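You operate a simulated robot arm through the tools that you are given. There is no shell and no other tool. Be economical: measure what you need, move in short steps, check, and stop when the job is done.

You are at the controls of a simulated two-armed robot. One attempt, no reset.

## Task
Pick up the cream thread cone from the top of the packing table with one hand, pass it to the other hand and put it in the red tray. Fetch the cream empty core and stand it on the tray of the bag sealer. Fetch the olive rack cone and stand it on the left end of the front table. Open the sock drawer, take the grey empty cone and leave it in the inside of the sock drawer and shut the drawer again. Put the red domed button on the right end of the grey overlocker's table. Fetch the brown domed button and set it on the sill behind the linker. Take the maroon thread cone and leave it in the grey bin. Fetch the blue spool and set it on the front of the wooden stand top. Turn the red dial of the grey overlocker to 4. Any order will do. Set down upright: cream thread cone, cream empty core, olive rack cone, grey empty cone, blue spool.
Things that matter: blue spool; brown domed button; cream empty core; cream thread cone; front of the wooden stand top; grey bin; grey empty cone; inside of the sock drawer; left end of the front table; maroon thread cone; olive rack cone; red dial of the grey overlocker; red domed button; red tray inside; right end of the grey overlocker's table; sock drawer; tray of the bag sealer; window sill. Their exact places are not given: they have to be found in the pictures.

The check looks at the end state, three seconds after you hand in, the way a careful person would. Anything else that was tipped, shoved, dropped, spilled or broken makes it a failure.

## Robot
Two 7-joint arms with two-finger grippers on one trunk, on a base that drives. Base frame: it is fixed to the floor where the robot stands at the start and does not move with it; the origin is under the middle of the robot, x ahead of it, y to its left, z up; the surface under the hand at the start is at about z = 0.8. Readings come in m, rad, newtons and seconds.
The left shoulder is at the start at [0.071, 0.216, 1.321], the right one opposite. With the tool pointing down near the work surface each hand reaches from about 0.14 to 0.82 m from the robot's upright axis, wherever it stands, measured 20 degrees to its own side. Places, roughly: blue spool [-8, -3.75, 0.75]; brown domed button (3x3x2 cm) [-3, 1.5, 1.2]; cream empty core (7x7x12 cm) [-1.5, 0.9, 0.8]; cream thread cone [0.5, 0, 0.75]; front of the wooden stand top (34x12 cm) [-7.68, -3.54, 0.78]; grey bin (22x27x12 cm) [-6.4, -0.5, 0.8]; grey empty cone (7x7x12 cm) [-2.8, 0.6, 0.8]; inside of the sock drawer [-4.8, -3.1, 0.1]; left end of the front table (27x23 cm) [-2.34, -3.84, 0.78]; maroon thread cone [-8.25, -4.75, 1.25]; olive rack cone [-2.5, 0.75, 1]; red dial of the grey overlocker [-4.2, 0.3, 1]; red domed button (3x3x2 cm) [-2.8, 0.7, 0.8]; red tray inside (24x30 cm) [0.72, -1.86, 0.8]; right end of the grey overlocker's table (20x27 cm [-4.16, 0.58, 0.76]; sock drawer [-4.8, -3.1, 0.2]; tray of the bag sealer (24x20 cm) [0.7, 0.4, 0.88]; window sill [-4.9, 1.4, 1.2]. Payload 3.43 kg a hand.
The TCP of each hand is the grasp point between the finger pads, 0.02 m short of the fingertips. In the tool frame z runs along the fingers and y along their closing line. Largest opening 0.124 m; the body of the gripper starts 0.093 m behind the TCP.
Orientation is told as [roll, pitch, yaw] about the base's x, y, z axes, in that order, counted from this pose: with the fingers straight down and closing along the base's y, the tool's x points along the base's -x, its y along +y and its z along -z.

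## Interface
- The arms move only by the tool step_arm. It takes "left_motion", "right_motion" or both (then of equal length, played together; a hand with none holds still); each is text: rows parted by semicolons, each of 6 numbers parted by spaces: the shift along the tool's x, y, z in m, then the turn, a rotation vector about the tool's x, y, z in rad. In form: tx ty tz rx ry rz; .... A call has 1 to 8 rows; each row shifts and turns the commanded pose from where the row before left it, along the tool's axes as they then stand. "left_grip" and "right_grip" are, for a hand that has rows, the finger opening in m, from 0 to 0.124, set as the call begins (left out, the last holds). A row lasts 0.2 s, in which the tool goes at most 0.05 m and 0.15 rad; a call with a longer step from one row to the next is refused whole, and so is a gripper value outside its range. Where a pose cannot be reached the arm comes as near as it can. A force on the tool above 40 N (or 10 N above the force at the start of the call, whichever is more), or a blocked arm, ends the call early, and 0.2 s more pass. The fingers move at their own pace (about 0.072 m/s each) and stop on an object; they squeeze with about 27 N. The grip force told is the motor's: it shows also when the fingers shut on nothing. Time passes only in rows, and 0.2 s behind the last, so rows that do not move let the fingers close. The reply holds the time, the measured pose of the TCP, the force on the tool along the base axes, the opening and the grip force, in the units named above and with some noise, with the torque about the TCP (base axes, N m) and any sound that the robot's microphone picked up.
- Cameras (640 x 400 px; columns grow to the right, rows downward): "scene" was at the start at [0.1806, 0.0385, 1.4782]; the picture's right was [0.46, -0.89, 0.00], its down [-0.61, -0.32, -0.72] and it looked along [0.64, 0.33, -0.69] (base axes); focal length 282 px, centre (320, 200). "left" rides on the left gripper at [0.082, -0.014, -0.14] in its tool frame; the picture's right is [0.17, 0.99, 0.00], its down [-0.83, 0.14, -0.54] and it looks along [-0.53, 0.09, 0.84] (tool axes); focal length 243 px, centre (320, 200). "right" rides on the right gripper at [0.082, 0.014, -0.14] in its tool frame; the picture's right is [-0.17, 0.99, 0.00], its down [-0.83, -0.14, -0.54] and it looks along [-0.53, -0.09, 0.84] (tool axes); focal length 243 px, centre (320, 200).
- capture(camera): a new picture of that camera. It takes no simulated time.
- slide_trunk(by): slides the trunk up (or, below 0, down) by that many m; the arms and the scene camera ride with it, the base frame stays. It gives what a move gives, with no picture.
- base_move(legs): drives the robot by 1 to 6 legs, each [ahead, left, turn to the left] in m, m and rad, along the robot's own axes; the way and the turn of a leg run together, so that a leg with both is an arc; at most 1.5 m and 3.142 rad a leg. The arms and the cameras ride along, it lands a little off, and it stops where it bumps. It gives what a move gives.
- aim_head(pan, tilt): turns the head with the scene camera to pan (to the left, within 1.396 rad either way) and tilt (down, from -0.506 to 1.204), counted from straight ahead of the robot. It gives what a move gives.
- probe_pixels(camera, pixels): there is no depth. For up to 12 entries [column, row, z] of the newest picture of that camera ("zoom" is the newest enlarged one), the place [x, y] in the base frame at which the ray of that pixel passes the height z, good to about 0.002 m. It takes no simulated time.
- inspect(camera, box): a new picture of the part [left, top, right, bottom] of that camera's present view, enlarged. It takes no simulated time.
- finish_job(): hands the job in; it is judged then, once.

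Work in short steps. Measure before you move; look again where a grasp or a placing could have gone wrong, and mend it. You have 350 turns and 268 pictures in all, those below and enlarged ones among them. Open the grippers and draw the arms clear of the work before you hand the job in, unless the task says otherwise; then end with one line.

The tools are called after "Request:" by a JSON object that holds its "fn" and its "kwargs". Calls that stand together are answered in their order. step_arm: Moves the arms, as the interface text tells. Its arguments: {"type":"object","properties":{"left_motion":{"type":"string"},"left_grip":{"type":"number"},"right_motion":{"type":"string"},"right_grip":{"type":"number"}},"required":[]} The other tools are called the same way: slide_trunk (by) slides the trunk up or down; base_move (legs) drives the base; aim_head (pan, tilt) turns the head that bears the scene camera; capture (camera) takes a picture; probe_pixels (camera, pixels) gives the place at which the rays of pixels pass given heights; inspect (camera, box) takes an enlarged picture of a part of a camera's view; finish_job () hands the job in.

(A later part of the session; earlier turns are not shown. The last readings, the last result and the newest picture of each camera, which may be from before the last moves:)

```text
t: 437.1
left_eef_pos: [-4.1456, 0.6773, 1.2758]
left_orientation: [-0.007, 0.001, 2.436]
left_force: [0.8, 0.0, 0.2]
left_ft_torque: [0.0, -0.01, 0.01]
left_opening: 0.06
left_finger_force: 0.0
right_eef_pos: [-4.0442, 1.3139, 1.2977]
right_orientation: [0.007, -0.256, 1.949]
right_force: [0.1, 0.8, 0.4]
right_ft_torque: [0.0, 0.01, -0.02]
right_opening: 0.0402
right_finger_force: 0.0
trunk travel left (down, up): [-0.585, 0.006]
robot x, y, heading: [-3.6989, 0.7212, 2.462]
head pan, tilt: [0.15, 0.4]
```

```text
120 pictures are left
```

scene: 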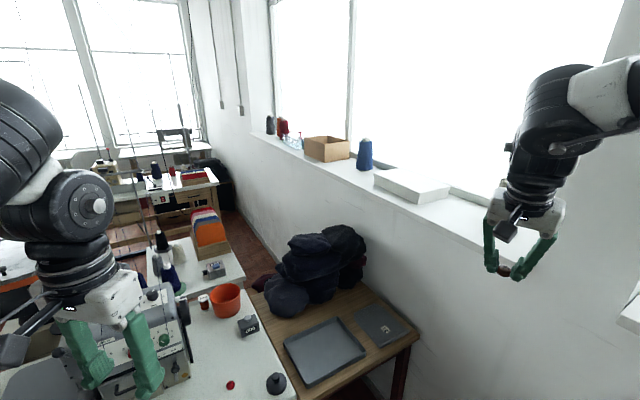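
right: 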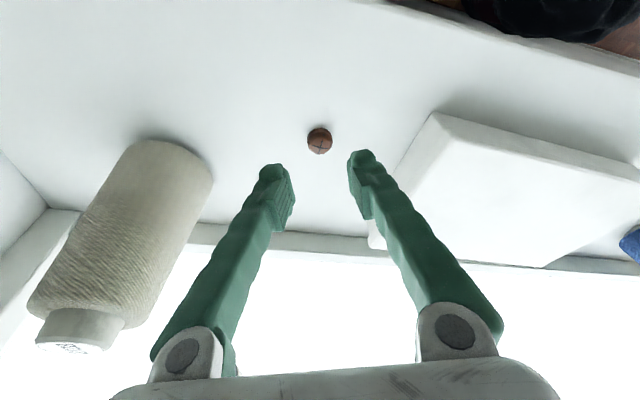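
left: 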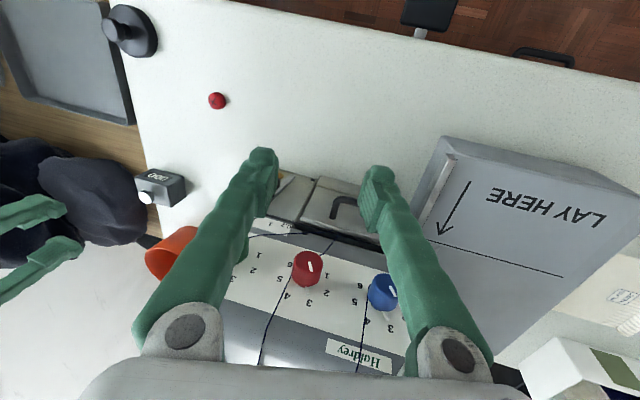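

Brown button is on the sill. Next the grey empty cone, which I can reach from this aisle. I level the right hand, lower the trunk, back off and turn to face +x.

Request:
{"fn": "base_move", "kwargs": {"legs": [[-0.5, 0, 0]]}}

Request:
{"fn": "step_arm", "kwargs": {"right_motion": "0 0 0.02 0 0.125 0; 0 0 0.02 0 0.125 0; 0 0 0.03 0 0 0.1; 0 0 0.03 0 0 0.1; 0 0 0 0 0 0.1; 0 0 0 0 0 0", "right_grip": 0.1}}

Request:
{"fn": "slide_trunk", "kwargs": {"by": -0.11}}

Request:
{"fn": "base_move", "kwargs": {"legs": [[0, 0, -2.46]]}}

Request:
{"fn": "aim_head", "kwargs": {"pan": 0.0, "tilt": 0.6}}

Request:
{"fn": "capture", "kwargs": {"camera": "scene"}}

```text
t: 440.7
left_eef_pos: [-3.7594, 0.3654, 1.2761]
left_orientation: [-0.007, 0.004, 2.44]
left_force: [-0.3, 0.1, 0.4]
left_ft_torque: [0.03, 0.05, 0.0]
left_opening: 0.0601
left_finger_force: 0.1
right_eef_pos: [-3.6585, 1.0023, 1.2968]
right_orientation: [0.007, -0.255, 1.952]
right_force: [-0.1, -0.4, -0.8]
right_ft_torque: [-0.03, -0.02, 0.0]
right_opening: 0.0401
right_finger_force: 0.1
trunk travel left (down, up): [-0.585, 0.006]
robot x, y, heading: [-3.3117, 0.4103, 2.463]
head pan, tilt: [0.15, 0.4]
```

```text
t: 442.1
left_eef_pos: [-3.7578, 0.3646, 1.2767]
left_orientation: [-0.007, 0.0, 2.439]
left_force: [1.1, -1.0, 0.2]
left_ft_torque: [-0.03, -0.01, 0.0]
left_opening: 0.0599
left_finger_force: 0.0
right_eef_pos: [-3.6494, 0.9638, 1.1871]
right_orientation: [0.008, -0.005, 1.653]
right_force: [0.6, -0.2, -0.6]
right_ft_torque: [0.0, -0.01, 0.04]
right_opening: 0.0999
right_finger_force: 0.0
right hand out of reach, approached as far as the arm can: row 1, 2
trunk travel left (down, up): [-0.585, 0.006]
robot x, y, heading: [-3.3119, 0.4078, 2.464]
head pan, tilt: [0.15, 0.4]
```

```text
t: 443.5
left_eef_pos: [-3.7584, 0.3633, 1.0732]
left_orientation: [-0.015, 0.299, 2.438]
left_force: [0.7, -0.1, -0.3]
left_ft_torque: [-0.01, 0.0, 0.04]
left_opening: 0.0599
left_finger_force: 0.0
right_eef_pos: [-3.649, 0.9627, 1.0776]
right_orientation: [0.011, -0.004, 1.654]
right_force: [-0.2, -0.7, -0.2]
right_ft_torque: [0.0, -0.01, 0.06]
right_opening: 0.1
right_finger_force: 0.0
trunk travel left (down, up): [-0.475, 0.116]
robot x, y, heading: [-3.3116, 0.4103, 2.467]
head pan, tilt: [0.15, 0.4]
```

```text
t: 452.0
left_eef_pos: [-2.9925, 0.7233, 1.0729]
left_orientation: [-0.016, 0.302, -0.029]
left_force: [-0.4, -0.1, -0.1]
left_ft_torque: [0.04, 0.0, 0.04]
left_opening: 0.0596
left_finger_force: 0.1
right_eef_pos: [-2.703, 0.1863, 1.0773]
right_orientation: [0.009, -0.004, -0.814]
right_force: [-0.3, -1.1, -0.6]
right_ft_torque: [0.0, -0.04, -0.01]
right_opening: 0.0999
right_finger_force: 0.0
trunk travel left (down, up): [-0.475, 0.116]
robot x, y, heading: [-3.3117, 0.4082, 0.001]
head pan, tilt: [0.15, 0.4]
```

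```text
t: 452.7
left_eef_pos: [-2.9938, 0.723, 1.0738]
left_orientation: [-0.016, 0.3, -0.03]
left_force: [-0.3, 0.1, 0.3]
left_ft_torque: [-0.01, 0.03, 0.02]
left_opening: 0.06
left_finger_force: 0.1
right_eef_pos: [-2.7033, 0.187, 1.0771]
right_orientation: [0.009, -0.004, -0.814]
right_force: [0.5, -0.3, -0.1]
right_ft_torque: [0.03, -0.01, -0.02]
right_opening: 0.0998
right_finger_force: 0.1
trunk travel left (down, up): [-0.475, 0.116]
robot x, y, heading: [-3.3116, 0.4093, 0.003]
head pan, tilt: [0.0, 0.6]
```

```text
119 pictures are left
```

scene: 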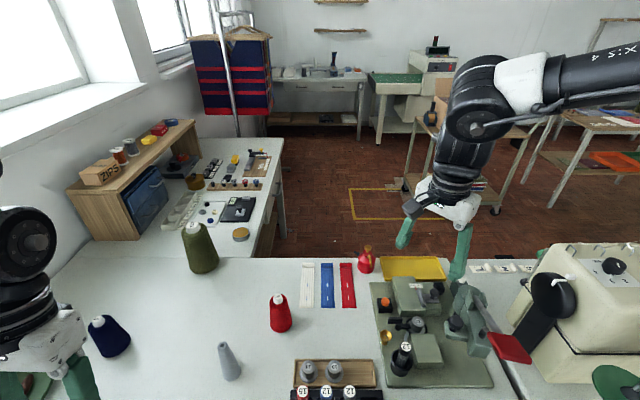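

From this side both cones can be reached: olive with the left hand, grey with the right. I extend the left hand forward and level it.

Request:
{"fn": "step_arm", "kwargs": {"left_motion": "-0.04 0 0 0 -0.1 0; -0.04 0 0 0 -0.1 0; -0.04 0 0 0 -0.1 0; -0.045 0 0 0 0 0; -0.045 0 0 0 0 0; -0.045 0 0 0 0 0; -0.045 0 0 0 0 0; -0.03 0 0 0 0 0", "left_grip": 0.12}}

Request:
{"fn": "capture", "kwargs": {"camera": "left"}}

```text
t: 454.5
left_eef_pos: [-2.6863, 0.7148, 1.0486]
left_orientation: [-0.016, 0.001, -0.024]
left_force: [0.4, 0.3, -0.1]
left_ft_torque: [-0.05, 0.0, 0.0]
left_opening: 0.1202
left_finger_force: 0.1
left hand out of reach, approached as far as the arm can: row 8
right_eef_pos: [-2.7029, 0.1866, 1.077]
right_orientation: [0.009, -0.002, -0.813]
right_force: [0.5, 0.2, 0.0]
right_ft_torque: [0.03, -0.04, 0.01]
right_opening: 0.0998
right_finger_force: 0.0
trunk travel left (down, up): [-0.475, 0.116]
robot x, y, heading: [-3.3111, 0.4109, -0.0]
head pan, tilt: [0.0, 0.6]
```

```text
118 pictures are left
```

left: 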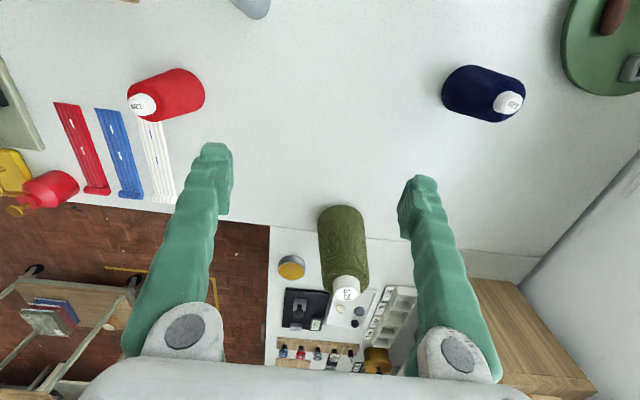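

Request:
{"fn": "base_move", "kwargs": {"legs": [[0.13, 0.066, 0]]}}

Request:
{"fn": "step_arm", "kwargs": {"left_motion": "-0.03 0 0.012 0 0 0; -0.03 0 0.012 0 0 0; 0 0 0 0 0 0"}}

Request:
{"fn": "capture", "kwargs": {"camera": "left"}}

```text
t: 456.1
left_eef_pos: [-2.5581, 0.7805, 1.0493]
left_orientation: [-0.014, -0.002, -0.025]
left_force: [-0.1, 0.2, 0.0]
left_ft_torque: [-0.01, -0.03, 0.0]
left_opening: 0.1201
left_finger_force: 0.1
right_eef_pos: [-2.5749, 0.2531, 1.0775]
right_orientation: [0.011, -0.003, -0.813]
right_force: [-0.9, 1.1, 1.2]
right_ft_torque: [0.02, 0.0, -0.04]
right_opening: 0.1
right_finger_force: 0.1
trunk travel left (down, up): [-0.475, 0.116]
robot x, y, heading: [-3.1814, 0.4751, -0.001]
head pan, tilt: [0.0, 0.6]
```

```text
t: 456.9
left_eef_pos: [-2.5375, 0.8095, 1.0336]
left_orientation: [-0.016, -0.001, -0.024]
left_force: [0.2, 0.2, 0.6]
left_ft_torque: [0.04, -0.01, -0.01]
left_opening: 0.1201
left_finger_force: 0.0
left hand out of reach, approached as far as the arm can: row 1, 2
right_eef_pos: [-2.5729, 0.2534, 1.0762]
right_orientation: [0.008, -0.004, -0.812]
right_force: [0.6, 0.0, 0.4]
right_ft_torque: [0.0, 0.02, 0.01]
right_opening: 0.0999
right_finger_force: 0.1
trunk travel left (down, up): [-0.475, 0.116]
robot x, y, heading: [-3.1821, 0.472, -0.002]
head pan, tilt: [0.0, 0.6]
```

```text
117 pictures are left
```

left: 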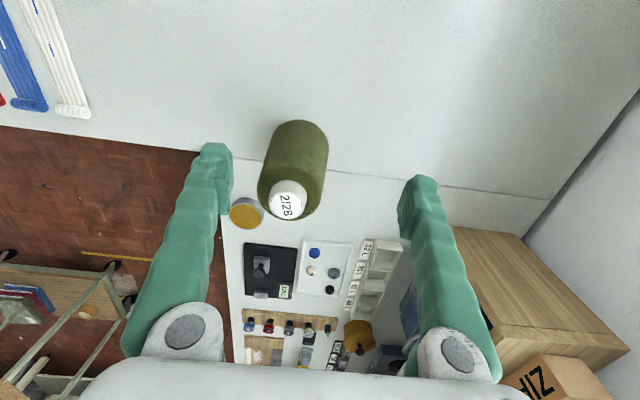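

Request:
{"fn": "base_move", "kwargs": {"legs": [[0.028, 0, -0.05]]}}

Request:
{"fn": "capture", "kwargs": {"camera": "left"}}

```text
t: 457.8
left_eef_pos: [-2.4987, 0.7762, 1.0368]
left_orientation: [-0.016, -0.004, -0.075]
left_force: [-0.9, 0.1, 0.3]
left_ft_torque: [0.0, -0.07, 0.01]
left_opening: 0.1203
left_finger_force: 0.2
right_eef_pos: [-2.5625, 0.2233, 1.081]
right_orientation: [0.011, -0.008, -0.864]
right_force: [-0.4, 0.3, 0.3]
right_ft_torque: [-0.03, -0.09, 0.03]
right_opening: 0.0998
right_finger_force: 0.0
trunk travel left (down, up): [-0.475, 0.116]
robot x, y, heading: [-3.1544, 0.4738, -0.052]
head pan, tilt: [0.0, 0.6]
```

```text
116 pictures are left
```

left: 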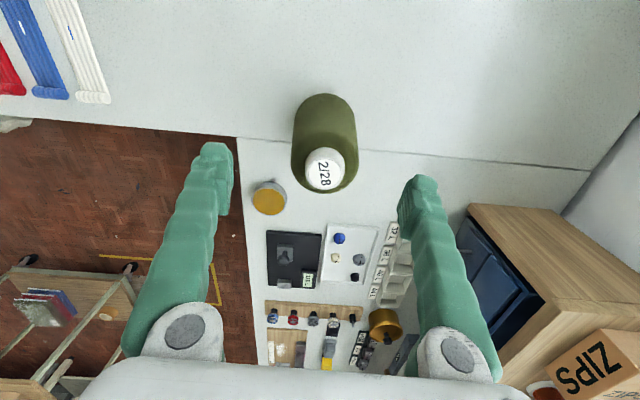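

Olive cap nearly centred (325,168). I descend around it.

Request:
{"fn": "step_arm", "kwargs": {"left_motion": "-0.008 0.003 0.02 0 0 0; -0.008 0 0.03 0 0 0; 0 0 0.03 0 0 0; 0 0 0.03 0 0 0; 0 0 0.025 0 0 0; 0 0 0 0 0 0"}}

Request:
{"fn": "capture", "kwargs": {"camera": "left"}}

```text
t: 459.1
left_eef_pos: [-2.4893, 0.7796, 0.9447]
left_orientation: [-0.019, -0.004, -0.075]
left_force: [0.6, 0.3, 0.2]
left_ft_torque: [0.03, 0.06, 0.01]
left_opening: 0.1199
left_finger_force: 0.1
left hand out of reach, approached as far as the arm can: row 2, 4, 5
right_eef_pos: [-2.5598, 0.2218, 1.0765]
right_orientation: [0.01, -0.003, -0.863]
right_force: [0.2, 0.7, -0.8]
right_ft_torque: [-0.01, 0.01, -0.02]
right_opening: 0.1001
right_finger_force: 0.1
trunk travel left (down, up): [-0.475, 0.116]
robot x, y, heading: [-3.155, 0.4726, -0.046]
head pan, tilt: [0.0, 0.6]
```

```text
115 pictures are left
```

left: 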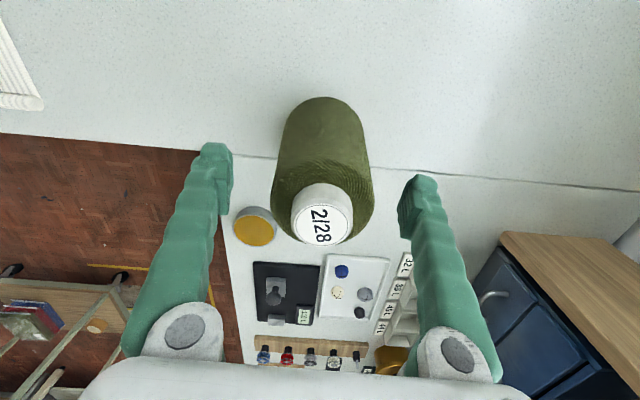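

Request:
{"fn": "slide_trunk", "kwargs": {"by": -0.04}}

Request:
{"fn": "capture", "kwargs": {"camera": "left"}}

```text
t: 460.0
left_eef_pos: [-2.4882, 0.7806, 0.9064]
left_orientation: [-0.016, -0.002, -0.074]
left_force: [-0.3, 0.0, 0.0]
left_ft_torque: [-0.02, 0.0, -0.02]
left_opening: 0.1198
left_finger_force: 0.1
right_eef_pos: [-2.5577, 0.2218, 1.0383]
right_orientation: [0.011, -0.005, -0.865]
right_force: [1.6, 1.0, 0.4]
right_ft_torque: [0.01, -0.02, 0.02]
right_opening: 0.1001
right_finger_force: 0.0
trunk travel left (down, up): [-0.435, 0.156]
robot x, y, heading: [-3.1529, 0.4757, -0.052]
head pan, tilt: [0.0, 0.6]
```

```text
114 pictures are left
```

left: 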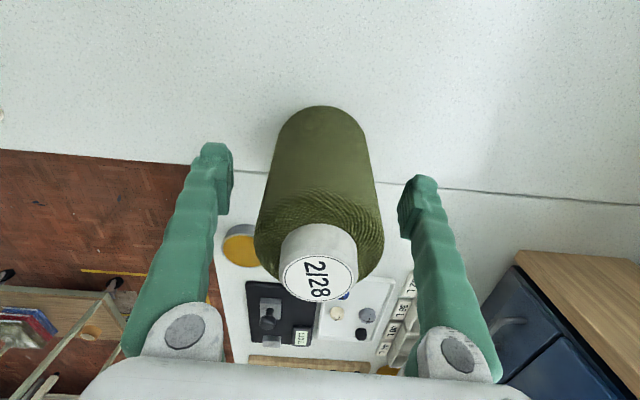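

Centred. I close on the olive cone and lift.

Request:
{"fn": "step_arm", "kwargs": {"left_motion": "0 0 0 0 0 0; 0 0 0 0 0 0; 0 0 0 0 0 0", "left_grip": 0.045}}

Request:
{"fn": "step_arm", "kwargs": {"left_motion": "0 0 -0.03 0 0 0; 0 0 -0.04 0 0 0; 0 0 -0.04 0 0 0; 0 0 -0.04 0 0 0; 0 0 0 0 0 0", "right_motion": "0 0 -0.02 0 0 0; 0 0 -0.02 0 0 0; 0 0 0 0 0 0; 0 0 0 0 0 0; 0 0 0 0 0 0"}}

Request:
{"fn": "capture", "kwargs": {"camera": "left"}}

```text
t: 460.8
left_eef_pos: [-2.4884, 0.7805, 0.9051]
left_orientation: [-0.017, 0.0, -0.076]
left_force: [1.3, 0.7, -0.2]
left_ft_torque: [0.01, -0.08, 0.05]
left_opening: 0.0762
left_finger_force: 26.9
right_eef_pos: [-2.5589, 0.2231, 1.0382]
right_orientation: [0.008, -0.004, -0.864]
right_force: [-0.8, -0.2, -0.1]
right_ft_torque: [-0.01, -0.03, -0.02]
right_opening: 0.1001
right_finger_force: 0.1
trunk travel left (down, up): [-0.435, 0.156]
robot x, y, heading: [-3.157, 0.4753, -0.052]
head pan, tilt: [0.0, 0.6]
```

```text
t: 462.0
left_eef_pos: [-2.491, 0.7837, 1.0545]
left_orientation: [-0.017, -0.002, -0.075]
left_force: [0.0, -1.1, -2.7]
left_ft_torque: [-0.03, 0.02, -0.02]
left_opening: 0.0765
left_finger_force: 26.6
right_eef_pos: [-2.5585, 0.223, 1.0783]
right_orientation: [0.01, -0.004, -0.864]
right_force: [-0.3, 0.0, -0.1]
right_ft_torque: [0.01, 0.0, -0.06]
right_opening: 0.0997
right_finger_force: 0.1
trunk travel left (down, up): [-0.435, 0.156]
robot x, y, heading: [-3.1559, 0.4768, -0.051]
head pan, tilt: [0.0, 0.6]
```

```text
113 pictures are left
```

left: 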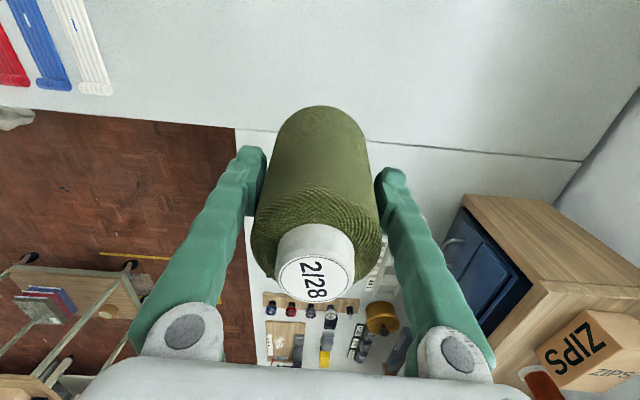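

Olive held (bottom ≈ TCP−0.105). I pull the left hand in a bit, then reposition so the right hand comes over the grey cone.

Request:
{"fn": "step_arm", "kwargs": {"left_motion": "0.04 0 0 0 0 0; 0.04 0 0 0 0 0; 0.04 0 0 0 0 0; 0.03 0 0 0 0 0; 0 0 0 0 0 0"}}

Request:
{"fn": "base_move", "kwargs": {"legs": [[-0.31, 0.113, 0], [0, 0, 0.45]]}}

Request:
{"fn": "capture", "kwargs": {"camera": "right"}}

```text
t: 463.2
left_eef_pos: [-2.638, 0.7938, 1.0532]
left_orientation: [-0.015, -0.001, -0.074]
left_force: [0.6, -0.2, -2.9]
left_ft_torque: [0.01, 0.01, -0.01]
left_opening: 0.0762
left_finger_force: 27.2
right_eef_pos: [-2.5576, 0.2214, 1.077]
right_orientation: [0.009, -0.003, -0.865]
right_force: [0.5, -0.8, -0.8]
right_ft_torque: [0.01, 0.03, 0.0]
right_opening: 0.1
right_finger_force: 0.2
trunk travel left (down, up): [-0.435, 0.156]
robot x, y, heading: [-3.1546, 0.4765, -0.048]
head pan, tilt: [0.0, 0.6]
```

```text
t: 467.4
left_eef_pos: [-3.1386, 1.1156, 1.0535]
left_orientation: [-0.016, -0.002, 0.384]
left_force: [0.2, -0.4, -1.9]
left_ft_torque: [0.0, 0.02, -0.04]
left_opening: 0.076
left_finger_force: 26.6
right_eef_pos: [-2.8136, 0.6392, 1.0782]
right_orientation: [0.008, -0.004, -0.406]
right_force: [-0.5, 0.5, 0.3]
right_ft_torque: [0.01, -0.01, -0.04]
right_opening: 0.0997
right_finger_force: 0.1
trunk travel left (down, up): [-0.435, 0.156]
robot x, y, heading: [-3.4608, 0.6007, 0.405]
head pan, tilt: [0.0, 0.6]
```

```text
112 pictures are left
```

right: 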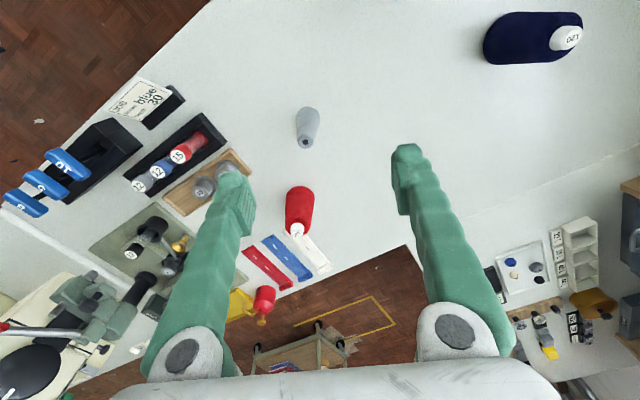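

Request:
{"fn": "step_arm", "kwargs": {"right_motion": "-0.013 -0.0094 0.03 0 0 0; -0.013 -0.0094 0.03 0 0 0; 0 0 0.04 0 0 0; 0 0 0 0 0 0", "right_grip": 0.09}}

Request:
{"fn": "capture", "kwargs": {"camera": "right"}}

```text
t: 468.4
left_eef_pos: [-3.1388, 1.1162, 1.0532]
left_orientation: [-0.015, 0.0, 0.383]
left_force: [-0.3, 0.1, -3.3]
left_ft_torque: [0.0, 0.03, -0.01]
left_opening: 0.0761
left_finger_force: 26.8
right_eef_pos: [-2.799, 0.6125, 0.9775]
right_orientation: [0.01, -0.005, -0.404]
right_force: [0.3, 0.0, 0.3]
right_ft_torque: [0.03, -0.03, -0.01]
right_opening: 0.0899
right_finger_force: 0.1
trunk travel left (down, up): [-0.435, 0.156]
robot x, y, heading: [-3.4634, 0.6037, 0.407]
head pan, tilt: [0.0, 0.6]
```

```text
111 pictures are left
```

right: 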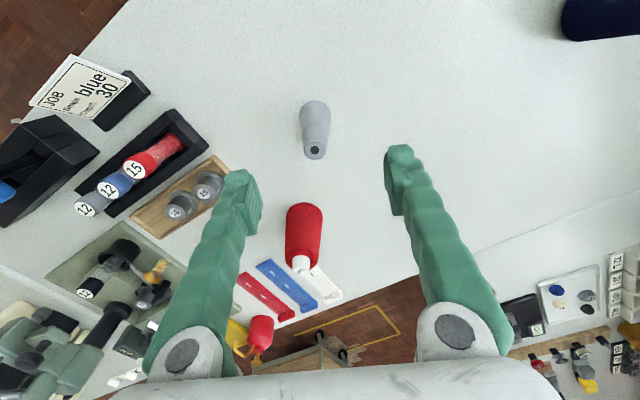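

Request:
{"fn": "step_arm", "kwargs": {"right_motion": "0 -0.004 0.035 0 0 0; 0 0 0.035 0 0 0; 0 0 0.035 0 0 0; 0 0 0.022 0 0 0; 0 0 0 0 0 0"}}

Request:
{"fn": "step_arm", "kwargs": {"right_motion": "0 0 0 0 0 0; 0 0 0 0 0 0; 0 0 0 0 0 0; 0 0 0 0 0 0", "right_grip": 0.015}}

Request:
{"fn": "step_arm", "kwargs": {"right_motion": "0 0 -0.03 0 0 0; 0 0 -0.04 0 0 0; 0 0 -0.04 0 0 0; 0 0 -0.04 0 0 0; 0 0 -0.04 0 0 0; 0 0 0 0 0 0"}}

Request:
{"fn": "capture", "kwargs": {"camera": "right"}}

```text
t: 469.6
left_eef_pos: [-3.1394, 1.1154, 1.0537]
left_orientation: [-0.017, 0.0, 0.383]
left_force: [-0.7, -0.5, -2.1]
left_ft_torque: [-0.02, 0.03, -0.02]
left_opening: 0.0759
left_finger_force: 26.7
right_eef_pos: [-2.7976, 0.6102, 0.8495]
right_orientation: [0.01, -0.003, -0.404]
right_force: [0.0, 0.0, -1.1]
right_ft_torque: [-0.02, 0.02, -0.01]
right_opening: 0.0898
right_finger_force: 0.0
trunk travel left (down, up): [-0.435, 0.156]
robot x, y, heading: [-3.4591, 0.6001, 0.408]
head pan, tilt: [0.0, 0.6]
```

```text
t: 470.6
left_eef_pos: [-3.1392, 1.1151, 1.0536]
left_orientation: [-0.016, -0.001, 0.384]
left_force: [0.8, -0.6, -2.2]
left_ft_torque: [-0.03, 0.07, -0.02]
left_opening: 0.0759
left_finger_force: 27.1
right_eef_pos: [-2.7981, 0.6094, 0.849]
right_orientation: [0.009, -0.002, -0.406]
right_force: [0.3, 0.0, 0.0]
right_ft_torque: [0.0, 0.04, 0.02]
right_opening: 0.0327
right_finger_force: 27.6
trunk travel left (down, up): [-0.435, 0.156]
robot x, y, heading: [-3.4626, 0.6009, 0.409]
head pan, tilt: [0.0, 0.6]
```

```text
t: 472.0
left_eef_pos: [-3.1376, 1.1154, 1.0535]
left_orientation: [-0.016, 0.0, 0.384]
left_force: [-0.2, 0.2, -2.2]
left_ft_torque: [-0.01, 0.02, 0.06]
left_opening: 0.0759
left_finger_force: 26.9
right_eef_pos: [-2.7981, 0.6066, 1.043]
right_orientation: [0.01, -0.003, -0.405]
right_force: [-0.2, 0.2, 0.9]
right_ft_torque: [0.01, 0.02, -0.03]
right_opening: 0.0328
right_finger_force: 27.4
trunk travel left (down, up): [-0.435, 0.156]
robot x, y, heading: [-3.4629, 0.604, 0.411]
head pan, tilt: [0.0, 0.6]
```

```text
110 pictures are left
```

right: 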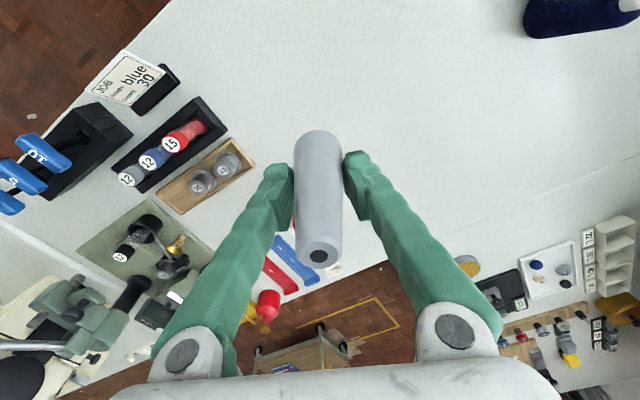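

Both cones are held. I move away from the bench, turn to face -y and drive down the aisle.

Request:
{"fn": "base_move", "kwargs": {"legs": [[-0.22, -0.06, 0], [0, 0, -1.98], [1.3, 0, 0]]}}

Request:
{"fn": "aim_head", "kwargs": {"pan": 0.0, "tilt": 0.45}}

Request:
{"fn": "capture", "kwargs": {"camera": "scene"}}

```text
t: 488.1
left_eef_pos: [-3.2724, -1.3364, 1.0521]
left_orientation: [-0.016, 0.0, -1.581]
left_force: [0.7, -0.6, -2.7]
left_ft_torque: [0.01, 0.01, 0.01]
left_opening: 0.0754
left_finger_force: 26.7
right_eef_pos: [-3.8726, -1.454, 1.0424]
right_orientation: [0.009, -0.005, -2.37]
right_force: [-0.6, -1.0, -0.5]
right_ft_torque: [0.01, 0.02, -0.03]
right_opening: 0.0327
right_finger_force: 27.1
trunk travel left (down, up): [-0.435, 0.156]
robot x, y, heading: [-3.6253, -0.8414, -1.554]
head pan, tilt: [0.0, 0.6]
```

```text
t: 488.8
left_eef_pos: [-3.2731, -1.3363, 1.0529]
left_orientation: [-0.015, 0.001, -1.581]
left_force: [-0.2, -0.1, -2.6]
left_ft_torque: [0.05, 0.0, 0.03]
left_opening: 0.0754
left_finger_force: 26.3
right_eef_pos: [-3.8718, -1.4545, 1.042]
right_orientation: [0.008, -0.002, -2.37]
right_force: [-0.2, -0.5, 0.0]
right_ft_torque: [0.0, 0.0, 0.01]
right_opening: 0.0325
right_finger_force: 26.6
trunk travel left (down, up): [-0.435, 0.156]
robot x, y, heading: [-3.6251, -0.838, -1.555]
head pan, tilt: [0.0, 0.45]
```

```text
109 pictures are left
```

scene: 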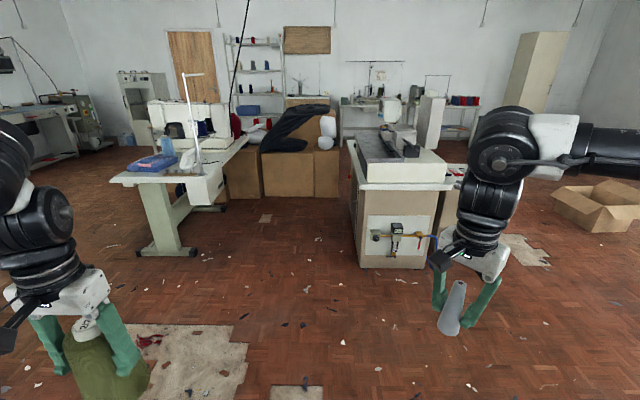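

Request:
{"fn": "probe_pixels", "kwargs": {"camera": "scene", "pixels": [[112, 180, 0.77], [190, 176, 0.77], [165, 170, 0.77], [180, 252, 0.0], [360, 267, 0.0], [430, 268, 0.0], [365, 183, 0.8], [350, 140, 0.9]]}}

Request:
{"fn": "inspect", "kwargs": {"camera": "scene", "box": [90, 70, 290, 270]}}

Request:
{"fn": "inspect", "kwargs": {"camera": "scene", "box": [320, 80, 480, 280]}}

```text
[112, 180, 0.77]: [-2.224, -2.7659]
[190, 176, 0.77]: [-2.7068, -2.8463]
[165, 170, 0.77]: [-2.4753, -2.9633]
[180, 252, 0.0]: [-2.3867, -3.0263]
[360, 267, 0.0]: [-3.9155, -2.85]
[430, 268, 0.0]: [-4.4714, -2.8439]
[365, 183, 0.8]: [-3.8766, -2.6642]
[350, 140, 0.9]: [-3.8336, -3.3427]
```

```text
2.00 times, centred on (190, 170) of scene
```

zoom: 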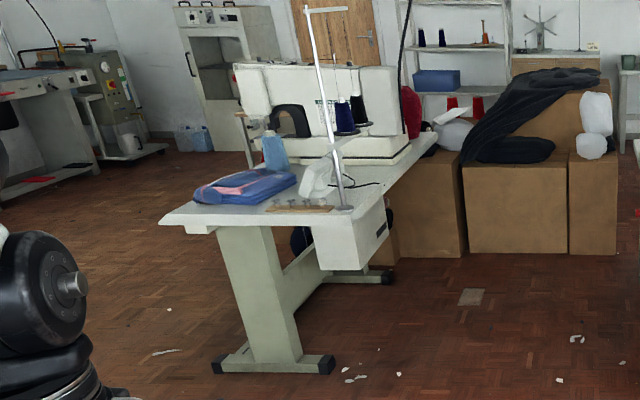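

```text
2.00 times, centred on (400, 180) of scene
```

zoom: 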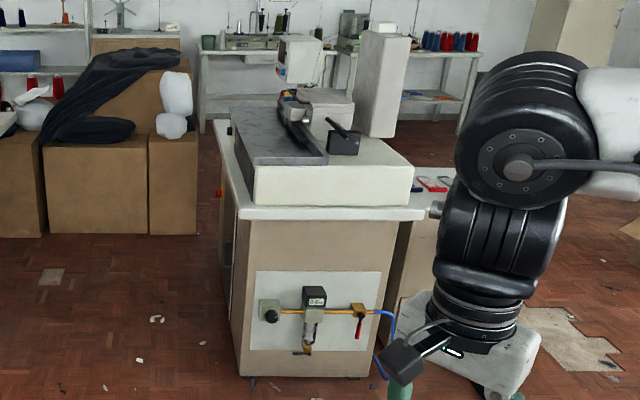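

The sewing-machine table (near end at y≈-2.8) extends toward y≈-4; its far end should be the "left end". I drive around to its +x side to see.

Request:
{"fn": "base_move", "kwargs": {"legs": [[1.05, 0, 0], [0, 0, 1.4], [1.45, 0, 0], [0.55, 0, 0], [0, 0, -1.1]]}}

Request:
{"fn": "aim_head", "kwargs": {"pan": -0.3, "tilt": 0.5}}

Request:
{"fn": "capture", "kwargs": {"camera": "scene"}}

```text
t: 515.8
left_eef_pos: [-1.1637, -2.5616, 1.053]
left_orientation: [-0.016, 0.002, -1.284]
left_force: [-0.4, -1.0, -3.0]
left_ft_torque: [0.04, 0.0, 0.01]
left_opening: 0.0746
left_finger_force: 26.5
right_eef_pos: [-1.7038, -2.8509, 1.0411]
right_orientation: [0.008, -0.003, -2.072]
right_force: [-1.0, 1.1, 0.4]
right_ft_torque: [0.02, 0.02, -0.01]
right_opening: 0.0322
right_finger_force: 26.9
trunk travel left (down, up): [-0.435, 0.156]
robot x, y, heading: [-1.6485, -2.1894, -1.258]
head pan, tilt: [0.0, 0.45]
```

```text
t: 516.6
left_eef_pos: [-1.165, -2.5618, 1.0528]
left_orientation: [-0.016, 0.002, -1.284]
left_force: [0.4, -0.4, -3.0]
left_ft_torque: [-0.01, 0.01, 0.03]
left_opening: 0.0748
left_finger_force: 27.2
right_eef_pos: [-1.7023, -2.8503, 1.0424]
right_orientation: [0.008, -0.004, -2.071]
right_force: [0.0, 0.0, -0.2]
right_ft_torque: [-0.02, -0.01, 0.02]
right_opening: 0.0321
right_finger_force: 27.4
trunk travel left (down, up): [-0.435, 0.156]
robot x, y, heading: [-1.6495, -2.1929, -1.262]
head pan, tilt: [-0.3, 0.499]
```

```text
106 pictures are left
```

scene: 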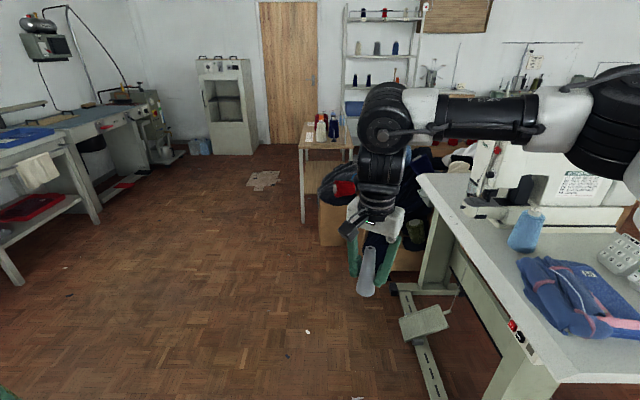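

Request:
{"fn": "probe_pixels", "kwargs": {"camera": "scene", "pixels": [[418, 178, 0.77], [458, 173, 0.77], [465, 215, 0.77], [440, 190, 0.77], [556, 378, 0.77], [440, 325, 0.0], [400, 285, 0.0], [303, 222, 0.0]]}}

Request:
{"fn": "inspect", "kwargs": {"camera": "scene", "box": [380, 130, 600, 300]}}

```text
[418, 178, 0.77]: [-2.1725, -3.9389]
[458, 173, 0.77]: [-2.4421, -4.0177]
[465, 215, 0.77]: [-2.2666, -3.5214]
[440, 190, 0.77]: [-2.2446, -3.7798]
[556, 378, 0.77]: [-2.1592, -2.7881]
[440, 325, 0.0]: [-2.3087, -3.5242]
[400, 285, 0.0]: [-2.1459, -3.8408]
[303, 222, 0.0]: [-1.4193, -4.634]
```

```text
2.35 times, centred on (490, 215) of scene
```

zoom: 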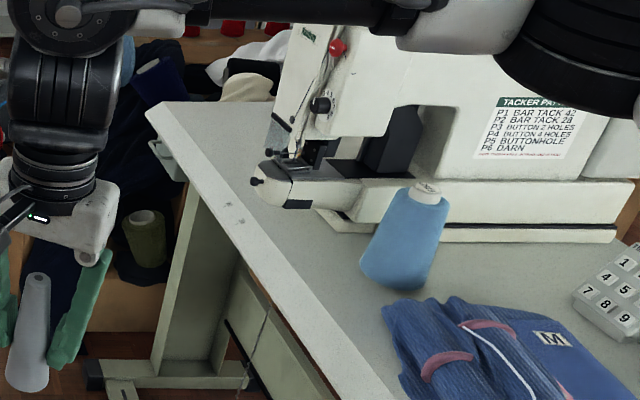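

Request:
{"fn": "probe_pixels", "kwargs": {"camera": "scene", "pixels": [[320, 246, 0.0], [380, 270, 0.0], [305, 135, 0.75], [350, 145, 0.75], [345, 188, 0.6]]}}

Request:
{"fn": "inspect", "kwargs": {"camera": "scene", "box": [280, 110, 440, 300]}}

```text
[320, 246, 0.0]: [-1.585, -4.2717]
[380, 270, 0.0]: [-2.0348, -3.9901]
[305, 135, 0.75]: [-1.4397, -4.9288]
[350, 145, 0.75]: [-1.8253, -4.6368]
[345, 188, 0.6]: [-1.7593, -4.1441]
```

```text
2.11 times, centred on (360, 205) of scene
```

zoom: 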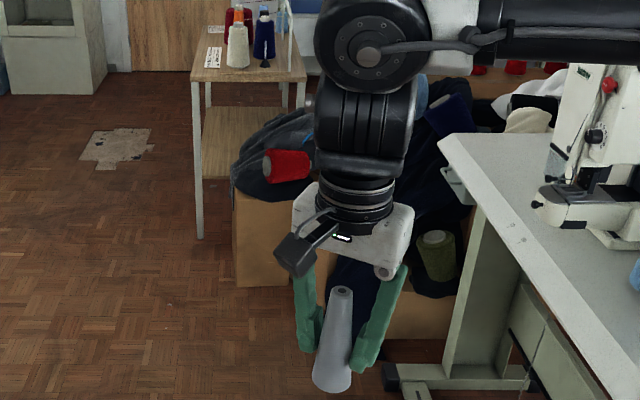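

I tuck the right hand slightly, turn to heading ≈2.8, and move to (-1.35,-3.68), staying clear of the machine; then I'll approach the table end.

Request:
{"fn": "step_arm", "kwargs": {"right_motion": "0.023 -0.024 0 0 0 0; 0.023 -0.024 0 0 0 0; 0.023 -0.024 0 0 0 0; 0 0 0 0 0 0"}}

Request:
{"fn": "base_move", "kwargs": {"legs": [[0, 0, -2.22], [-0.78, 1.303, 0]]}}

Request:
{"fn": "aim_head", "kwargs": {"pan": 0.3, "tilt": 0.55}}

Request:
{"fn": "capture", "kwargs": {"camera": "scene"}}

```text
t: 517.6
left_eef_pos: [-1.1639, -2.5607, 1.0527]
left_orientation: [-0.015, -0.001, -1.283]
left_force: [-0.2, -0.7, -2.2]
left_ft_torque: [0.01, 0.01, -0.01]
left_opening: 0.0748
left_finger_force: 26.8
right_eef_pos: [-1.7353, -2.7555, 1.042]
right_orientation: [0.008, -0.005, -2.071]
right_force: [-0.4, 0.4, -1.0]
right_ft_torque: [0.01, -0.01, 0.03]
right_opening: 0.0325
right_finger_force: 26.9
trunk travel left (down, up): [-0.435, 0.156]
robot x, y, heading: [-1.6477, -2.1879, -1.262]
head pan, tilt: [-0.3, 0.499]
```

```text
refused: leg 2 is longer than a leg can be; nothing moved
```

```text
t: 518.6
left_eef_pos: [-1.1647, -2.562, 1.0528]
left_orientation: [-0.015, 0.0, -1.283]
left_force: [0.6, -0.9, -2.3]
left_ft_torque: [0.08, -0.03, 0.0]
left_opening: 0.0745
left_finger_force: 26.7
right_eef_pos: [-1.7348, -2.7561, 1.0425]
right_orientation: [0.008, -0.003, -2.072]
right_force: [-1.1, 0.1, -0.2]
right_ft_torque: [-0.01, -0.02, 0.0]
right_opening: 0.0322
right_finger_force: 26.5
trunk travel left (down, up): [-0.435, 0.156]
robot x, y, heading: [-1.6465, -2.1876, -1.257]
head pan, tilt: [0.3, 0.55]
```

```text
103 pictures are left
```

scene: 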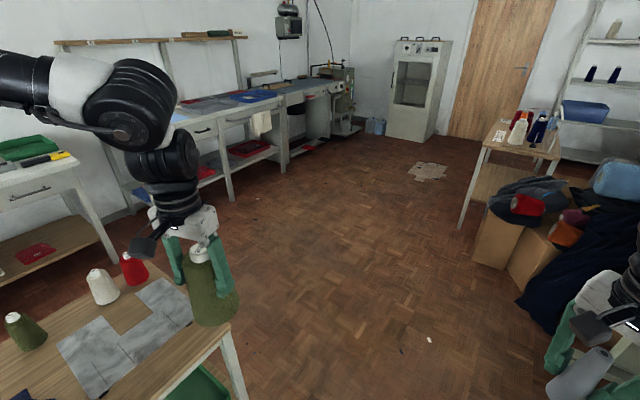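

Request:
{"fn": "base_move", "kwargs": {"legs": [[0, 0, -2.22], [-0.4, 0.65, 0], [-0.38, 0.65, 0]]}}

Request:
{"fn": "capture", "kwargs": {"camera": "scene"}}

```text
t: 543.7
left_eef_pos: [-1.9031, -3.839, 1.0522]
left_orientation: [-0.016, 0.001, 2.798]
left_force: [-0.3, 0.3, -1.8]
left_ft_torque: [-0.01, -0.02, -0.05]
left_opening: 0.0746
left_finger_force: 27.6
right_eef_pos: [-1.7208, -3.2628, 1.0409]
right_orientation: [0.008, -0.002, 2.009]
right_force: [-0.2, 0.1, -0.4]
right_ft_torque: [-0.04, -0.01, 0.0]
right_opening: 0.0321
right_finger_force: 26.8
trunk travel left (down, up): [-0.435, 0.156]
robot x, y, heading: [-1.3188, -3.6667, 2.823]
head pan, tilt: [0.3, 0.55]
```

```text
102 pictures are left
```

scene: 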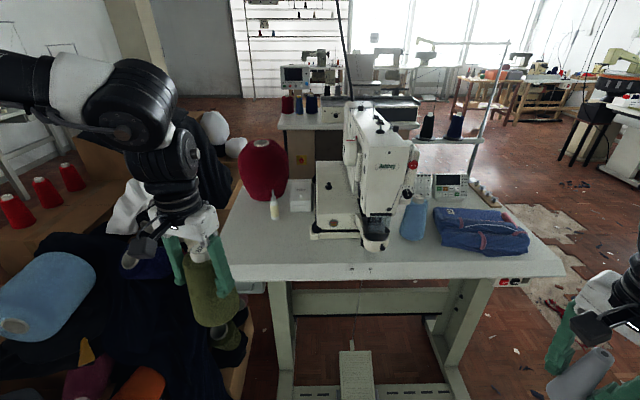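

Request:
{"fn": "probe_pixels", "kwargs": {"camera": "scene", "pixels": [[222, 268, 0.77], [240, 192, 0.77], [274, 220, 0.77], [262, 202, 0.77], [340, 240, 0.78], [260, 245, 0.77], [305, 212, 0.77]]}}

Request:
{"fn": "inspect", "kwargs": {"camera": "scene", "box": [200, 120, 380, 280]}}

```text
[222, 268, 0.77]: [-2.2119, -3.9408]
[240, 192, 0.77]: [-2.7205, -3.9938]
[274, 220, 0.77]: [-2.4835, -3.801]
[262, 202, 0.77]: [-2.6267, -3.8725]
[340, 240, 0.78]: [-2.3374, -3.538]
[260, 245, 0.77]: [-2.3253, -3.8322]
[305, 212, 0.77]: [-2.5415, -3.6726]
```

```text
2.50 times, centred on (290, 200) of scene
```

zoom: 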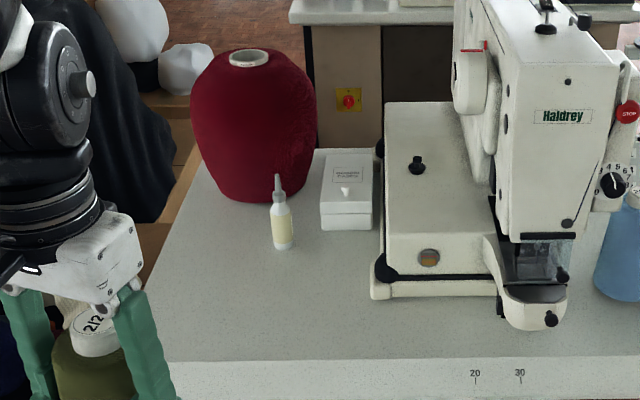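

The spot (-2.33,-3.84) is free. I drive so the olive cone is over it.

Request:
{"fn": "base_move", "kwargs": {"legs": [[0.4, 0.133, 0]]}}

Request:
{"fn": "capture", "kwargs": {"camera": "left"}}

```text
t: 546.6
left_eef_pos: [-2.3238, -3.8378, 1.0532]
left_orientation: [-0.014, -0.001, 2.793]
left_force: [0.2, 0.0, -2.0]
left_ft_torque: [-0.02, -0.03, 0.01]
left_opening: 0.0745
left_finger_force: 27.0
right_eef_pos: [-2.1412, -3.2636, 1.041]
right_orientation: [0.01, -0.004, 2.004]
right_force: [0.4, 0.4, -1.0]
right_ft_torque: [-0.03, 0.0, 0.0]
right_opening: 0.0318
right_finger_force: 26.9
trunk travel left (down, up): [-0.435, 0.156]
robot x, y, heading: [-1.7412, -3.6707, 2.815]
head pan, tilt: [0.3, 0.55]
```

```text
100 pictures are left
```

left: 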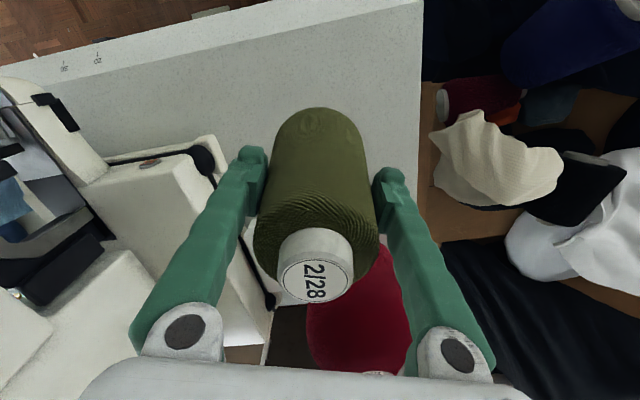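

Request:
{"fn": "step_arm", "kwargs": {"left_motion": "0 0 0.04 0 0 0; 0 0 0.04 0 0 0; 0 0 0.04 0 0 0; 0 0 0.035 0 0 0; 0 0 0 0 0 0"}}

Request:
{"fn": "step_arm", "kwargs": {"left_motion": "0 0 0.006 0 0 0; 0 0 0.006 0 0 0; 0 0 0.006 0 0 0; 0 0 0.006 0 0 0; 0 0 0.005 0 0 0; 0 0 0.005 0 0 0; 0 0 0 0 0 0"}}

```text
t: 547.9
left_eef_pos: [-2.323, -3.8351, 0.8999]
left_orientation: [-0.016, 0.001, 2.795]
left_force: [0.4, -0.1, -3.0]
left_ft_torque: [0.01, -0.01, -0.01]
left_opening: 0.0748
left_finger_force: 27.3
right_eef_pos: [-2.1408, -3.2635, 1.042]
right_orientation: [0.011, -0.004, 2.006]
right_force: [1.1, -0.1, -0.2]
right_ft_torque: [0.02, 0.02, 0.02]
right_opening: 0.0316
right_finger_force: 26.7
trunk travel left (down, up): [-0.435, 0.156]
robot x, y, heading: [-1.743, -3.6731, 2.817]
head pan, tilt: [0.3, 0.55]
```

```text
t: 548.7
left_eef_pos: [-2.3242, -3.8347, 0.8881]
left_orientation: [-0.016, -0.008, 2.793]
left_force: [13.0, -4.3, 34.6]
left_ft_torque: [-0.31, 0.01, 0.09]
left_opening: 0.0746
left_finger_force: 26.9
right_eef_pos: [-2.138, -3.2644, 1.0427]
right_orientation: [0.013, -0.005, 2.008]
right_force: [0.1, 0.0, 0.3]
right_ft_torque: [-0.01, -0.03, -0.04]
right_opening: 0.0319
right_finger_force: 27.3
trunk travel left (down, up): [-0.435, 0.156]
robot x, y, heading: [-1.7408, -3.6692, 2.822]
head pan, tilt: [0.3, 0.55]
stopped in row 4 (left hand): the force on the tool passed its limit at 45 N (the readings are from after the stop); the commanded pose is now the measured one
```

Contact at z≈0.888. I release, rise and check.

Request:
{"fn": "step_arm", "kwargs": {"left_motion": "0 0 -0.002 0 0 0; 0 0 0 0 0 0; 0 0 0 0 0 0; 0 0 0 0 0 0", "left_grip": 0.12}}

Request:
{"fn": "step_arm", "kwargs": {"left_motion": "0 0 -0.03 0 0 0; 0 0 -0.04 0 0 0; 0 0 -0.04 0 0 0; 0 0 -0.04 0 0 0; 0 0 -0.04 0 0 0; 0 0 0 0 0 0"}}

Request:
{"fn": "capture", "kwargs": {"camera": "left"}}

Request:
{"fn": "capture", "kwargs": {"camera": "scene"}}

```text
t: 549.7
left_eef_pos: [-2.3265, -3.8348, 0.8855]
left_orientation: [-0.014, -0.005, 2.793]
left_force: [-0.4, -0.9, 0.1]
left_ft_torque: [-0.03, 0.03, 0.0]
left_opening: 0.1202
left_finger_force: 0.1
right_eef_pos: [-2.141, -3.2645, 1.0415]
right_orientation: [0.012, -0.002, 2.005]
right_force: [0.1, -1.1, 0.5]
right_ft_torque: [0.02, 0.03, -0.03]
right_opening: 0.0316
right_finger_force: 27.3
trunk travel left (down, up): [-0.435, 0.156]
robot x, y, heading: [-1.7393, -3.6705, 2.819]
head pan, tilt: [0.3, 0.55]
```

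```text
t: 551.1
left_eef_pos: [-2.3246, -3.8402, 1.077]
left_orientation: [-0.015, -0.004, 2.794]
left_force: [-0.6, 0.0, 0.0]
left_ft_torque: [0.05, -0.01, -0.03]
left_opening: 0.1202
left_finger_force: 0.0
right_eef_pos: [-2.1412, -3.2647, 1.0412]
right_orientation: [0.009, -0.004, 2.005]
right_force: [-0.1, -1.3, -0.3]
right_ft_torque: [0.02, 0.01, -0.01]
right_opening: 0.0314
right_finger_force: 27.2
trunk travel left (down, up): [-0.435, 0.156]
robot x, y, heading: [-1.7404, -3.6669, 2.819]
head pan, tilt: [0.3, 0.55]
```

```text
99 pictures are left
```

left: 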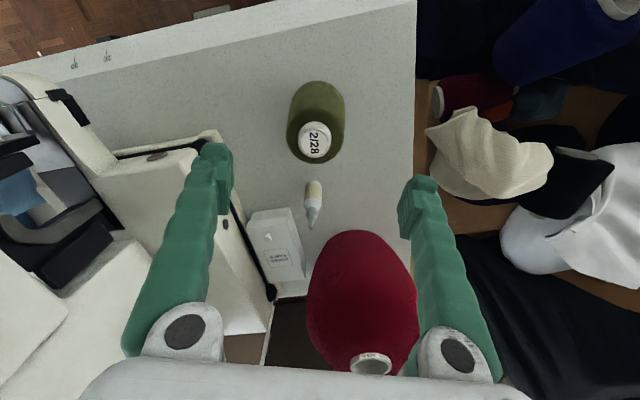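

```text
98 pictures are left
```

scene: 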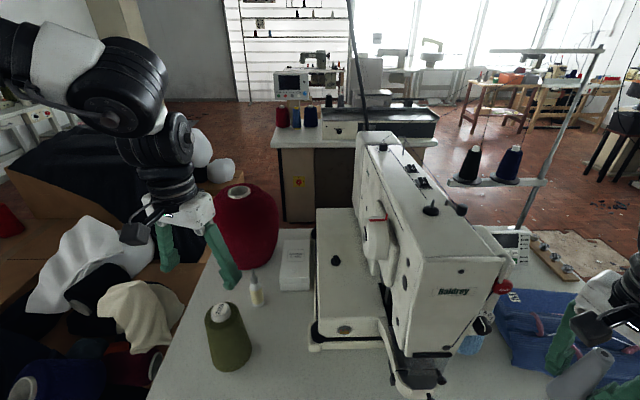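

Olive cone stands on the left end. Now I drive out and west along y≈-2.1 toward the sock cabinet.

Request:
{"fn": "base_move", "kwargs": {"legs": [[-0.363, -0.3, 0], [0.633, -1.26, 0], [0, 0, 0.32], [1.45, 0, 0], [1.3, 0, 0], [0, 0, 0.9]]}}

Request:
{"fn": "aim_head", "kwargs": {"pan": 0.3, "tilt": 0.5}}

Request:
{"fn": "capture", "kwargs": {"camera": "scene"}}

```text
t: 592.5
left_eef_pos: [-4.3474, -2.8637, 1.0756]
left_orientation: [-0.016, -0.005, -2.251]
left_force: [-0.1, -0.8, 0.0]
left_ft_torque: [0.02, 0.02, 0.02]
left_opening: 0.12
left_finger_force: 0.0
right_eef_pos: [-4.8319, -2.5034, 1.0407]
right_orientation: [0.009, -0.003, -3.037]
right_force: [0.5, 0.5, -0.8]
right_ft_torque: [-0.02, -0.03, 0.01]
right_opening: 0.0313
right_finger_force: 27.0
trunk travel left (down, up): [-0.435, 0.156]
robot x, y, heading: [-4.3159, -2.2557, -2.228]
head pan, tilt: [0.3, 0.55]
```

```text
t: 593.2
left_eef_pos: [-4.3478, -2.8622, 1.0766]
left_orientation: [-0.015, -0.006, -2.249]
left_force: [0.3, -0.5, 0.7]
left_ft_torque: [-0.04, -0.01, 0.03]
left_opening: 0.1198
left_finger_force: 0.0
right_eef_pos: [-4.8318, -2.5018, 1.0409]
right_orientation: [0.01, -0.003, -3.04]
right_force: [-0.5, -0.2, -0.4]
right_ft_torque: [0.01, -0.02, 0.02]
right_opening: 0.0309
right_finger_force: 27.0
trunk travel left (down, up): [-0.435, 0.156]
robot x, y, heading: [-4.3181, -2.2582, -2.226]
head pan, tilt: [0.3, 0.499]
```

```text
97 pictures are left
```

scene: 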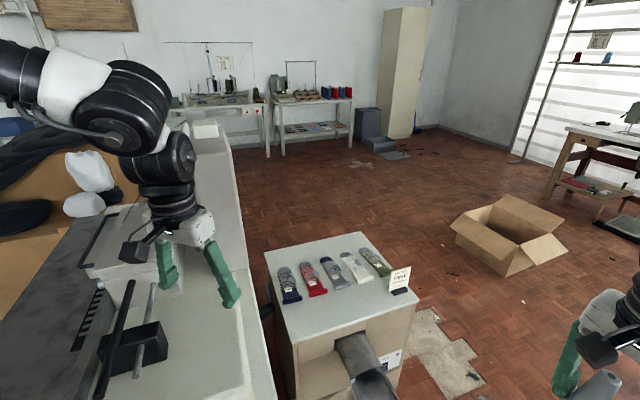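

Request:
{"fn": "aim_head", "kwargs": {"pan": 0.1, "tilt": 0.9}}

Request:
{"fn": "capture", "kwargs": {"camera": "scene"}}

```text
t: 594.0
left_eef_pos: [-4.3485, -2.8631, 1.0771]
left_orientation: [-0.014, -0.005, -2.249]
left_force: [-0.7, -0.4, 0.3]
left_ft_torque: [-0.03, 0.0, -0.02]
left_opening: 0.1202
left_finger_force: 0.1
right_eef_pos: [-4.832, -2.5018, 1.0417]
right_orientation: [0.008, -0.003, -3.038]
right_force: [0.0, -0.4, -0.1]
right_ft_torque: [-0.01, 0.0, -0.01]
right_opening: 0.0313
right_finger_force: 27.1
trunk travel left (down, up): [-0.435, 0.156]
robot x, y, heading: [-4.316, -2.2512, -2.23]
head pan, tilt: [0.099, 0.901]
```

```text
96 pictures are left
```

scene: 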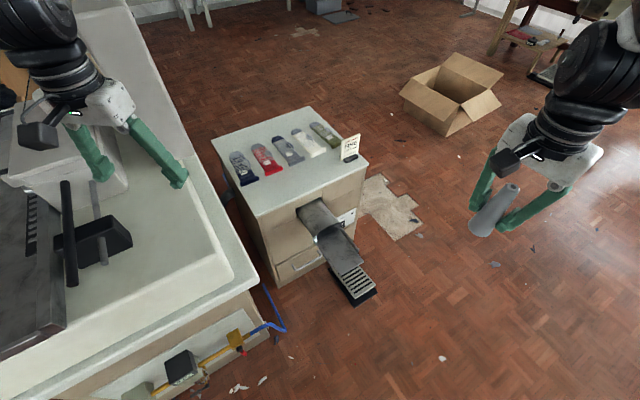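

Request:
{"fn": "inspect", "kwargs": {"camera": "scene", "box": [210, 100, 410, 320]}}

Request:
{"fn": "probe_pixels", "kwargs": {"camera": "scene", "pixels": [[257, 215, 0.5], [368, 165, 0.5], [278, 286, 0.0], [330, 258, 0.0], [300, 262, 0.2], [275, 270, 0.15], [322, 250, 0.15], [374, 292, 0.05]]}}

```text
1.82 times, centred on (310, 210) of scene
```

zoom: 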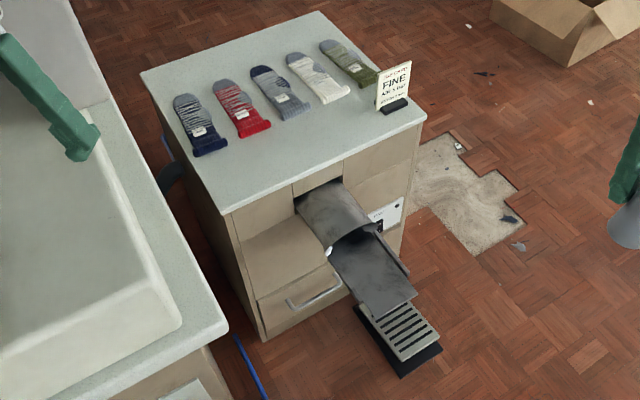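

```text
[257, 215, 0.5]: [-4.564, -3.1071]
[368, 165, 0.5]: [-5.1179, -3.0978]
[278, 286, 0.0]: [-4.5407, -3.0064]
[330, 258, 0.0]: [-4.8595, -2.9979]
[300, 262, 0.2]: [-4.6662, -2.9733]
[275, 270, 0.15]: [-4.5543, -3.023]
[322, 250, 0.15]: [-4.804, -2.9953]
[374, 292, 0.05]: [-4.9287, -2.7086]
```

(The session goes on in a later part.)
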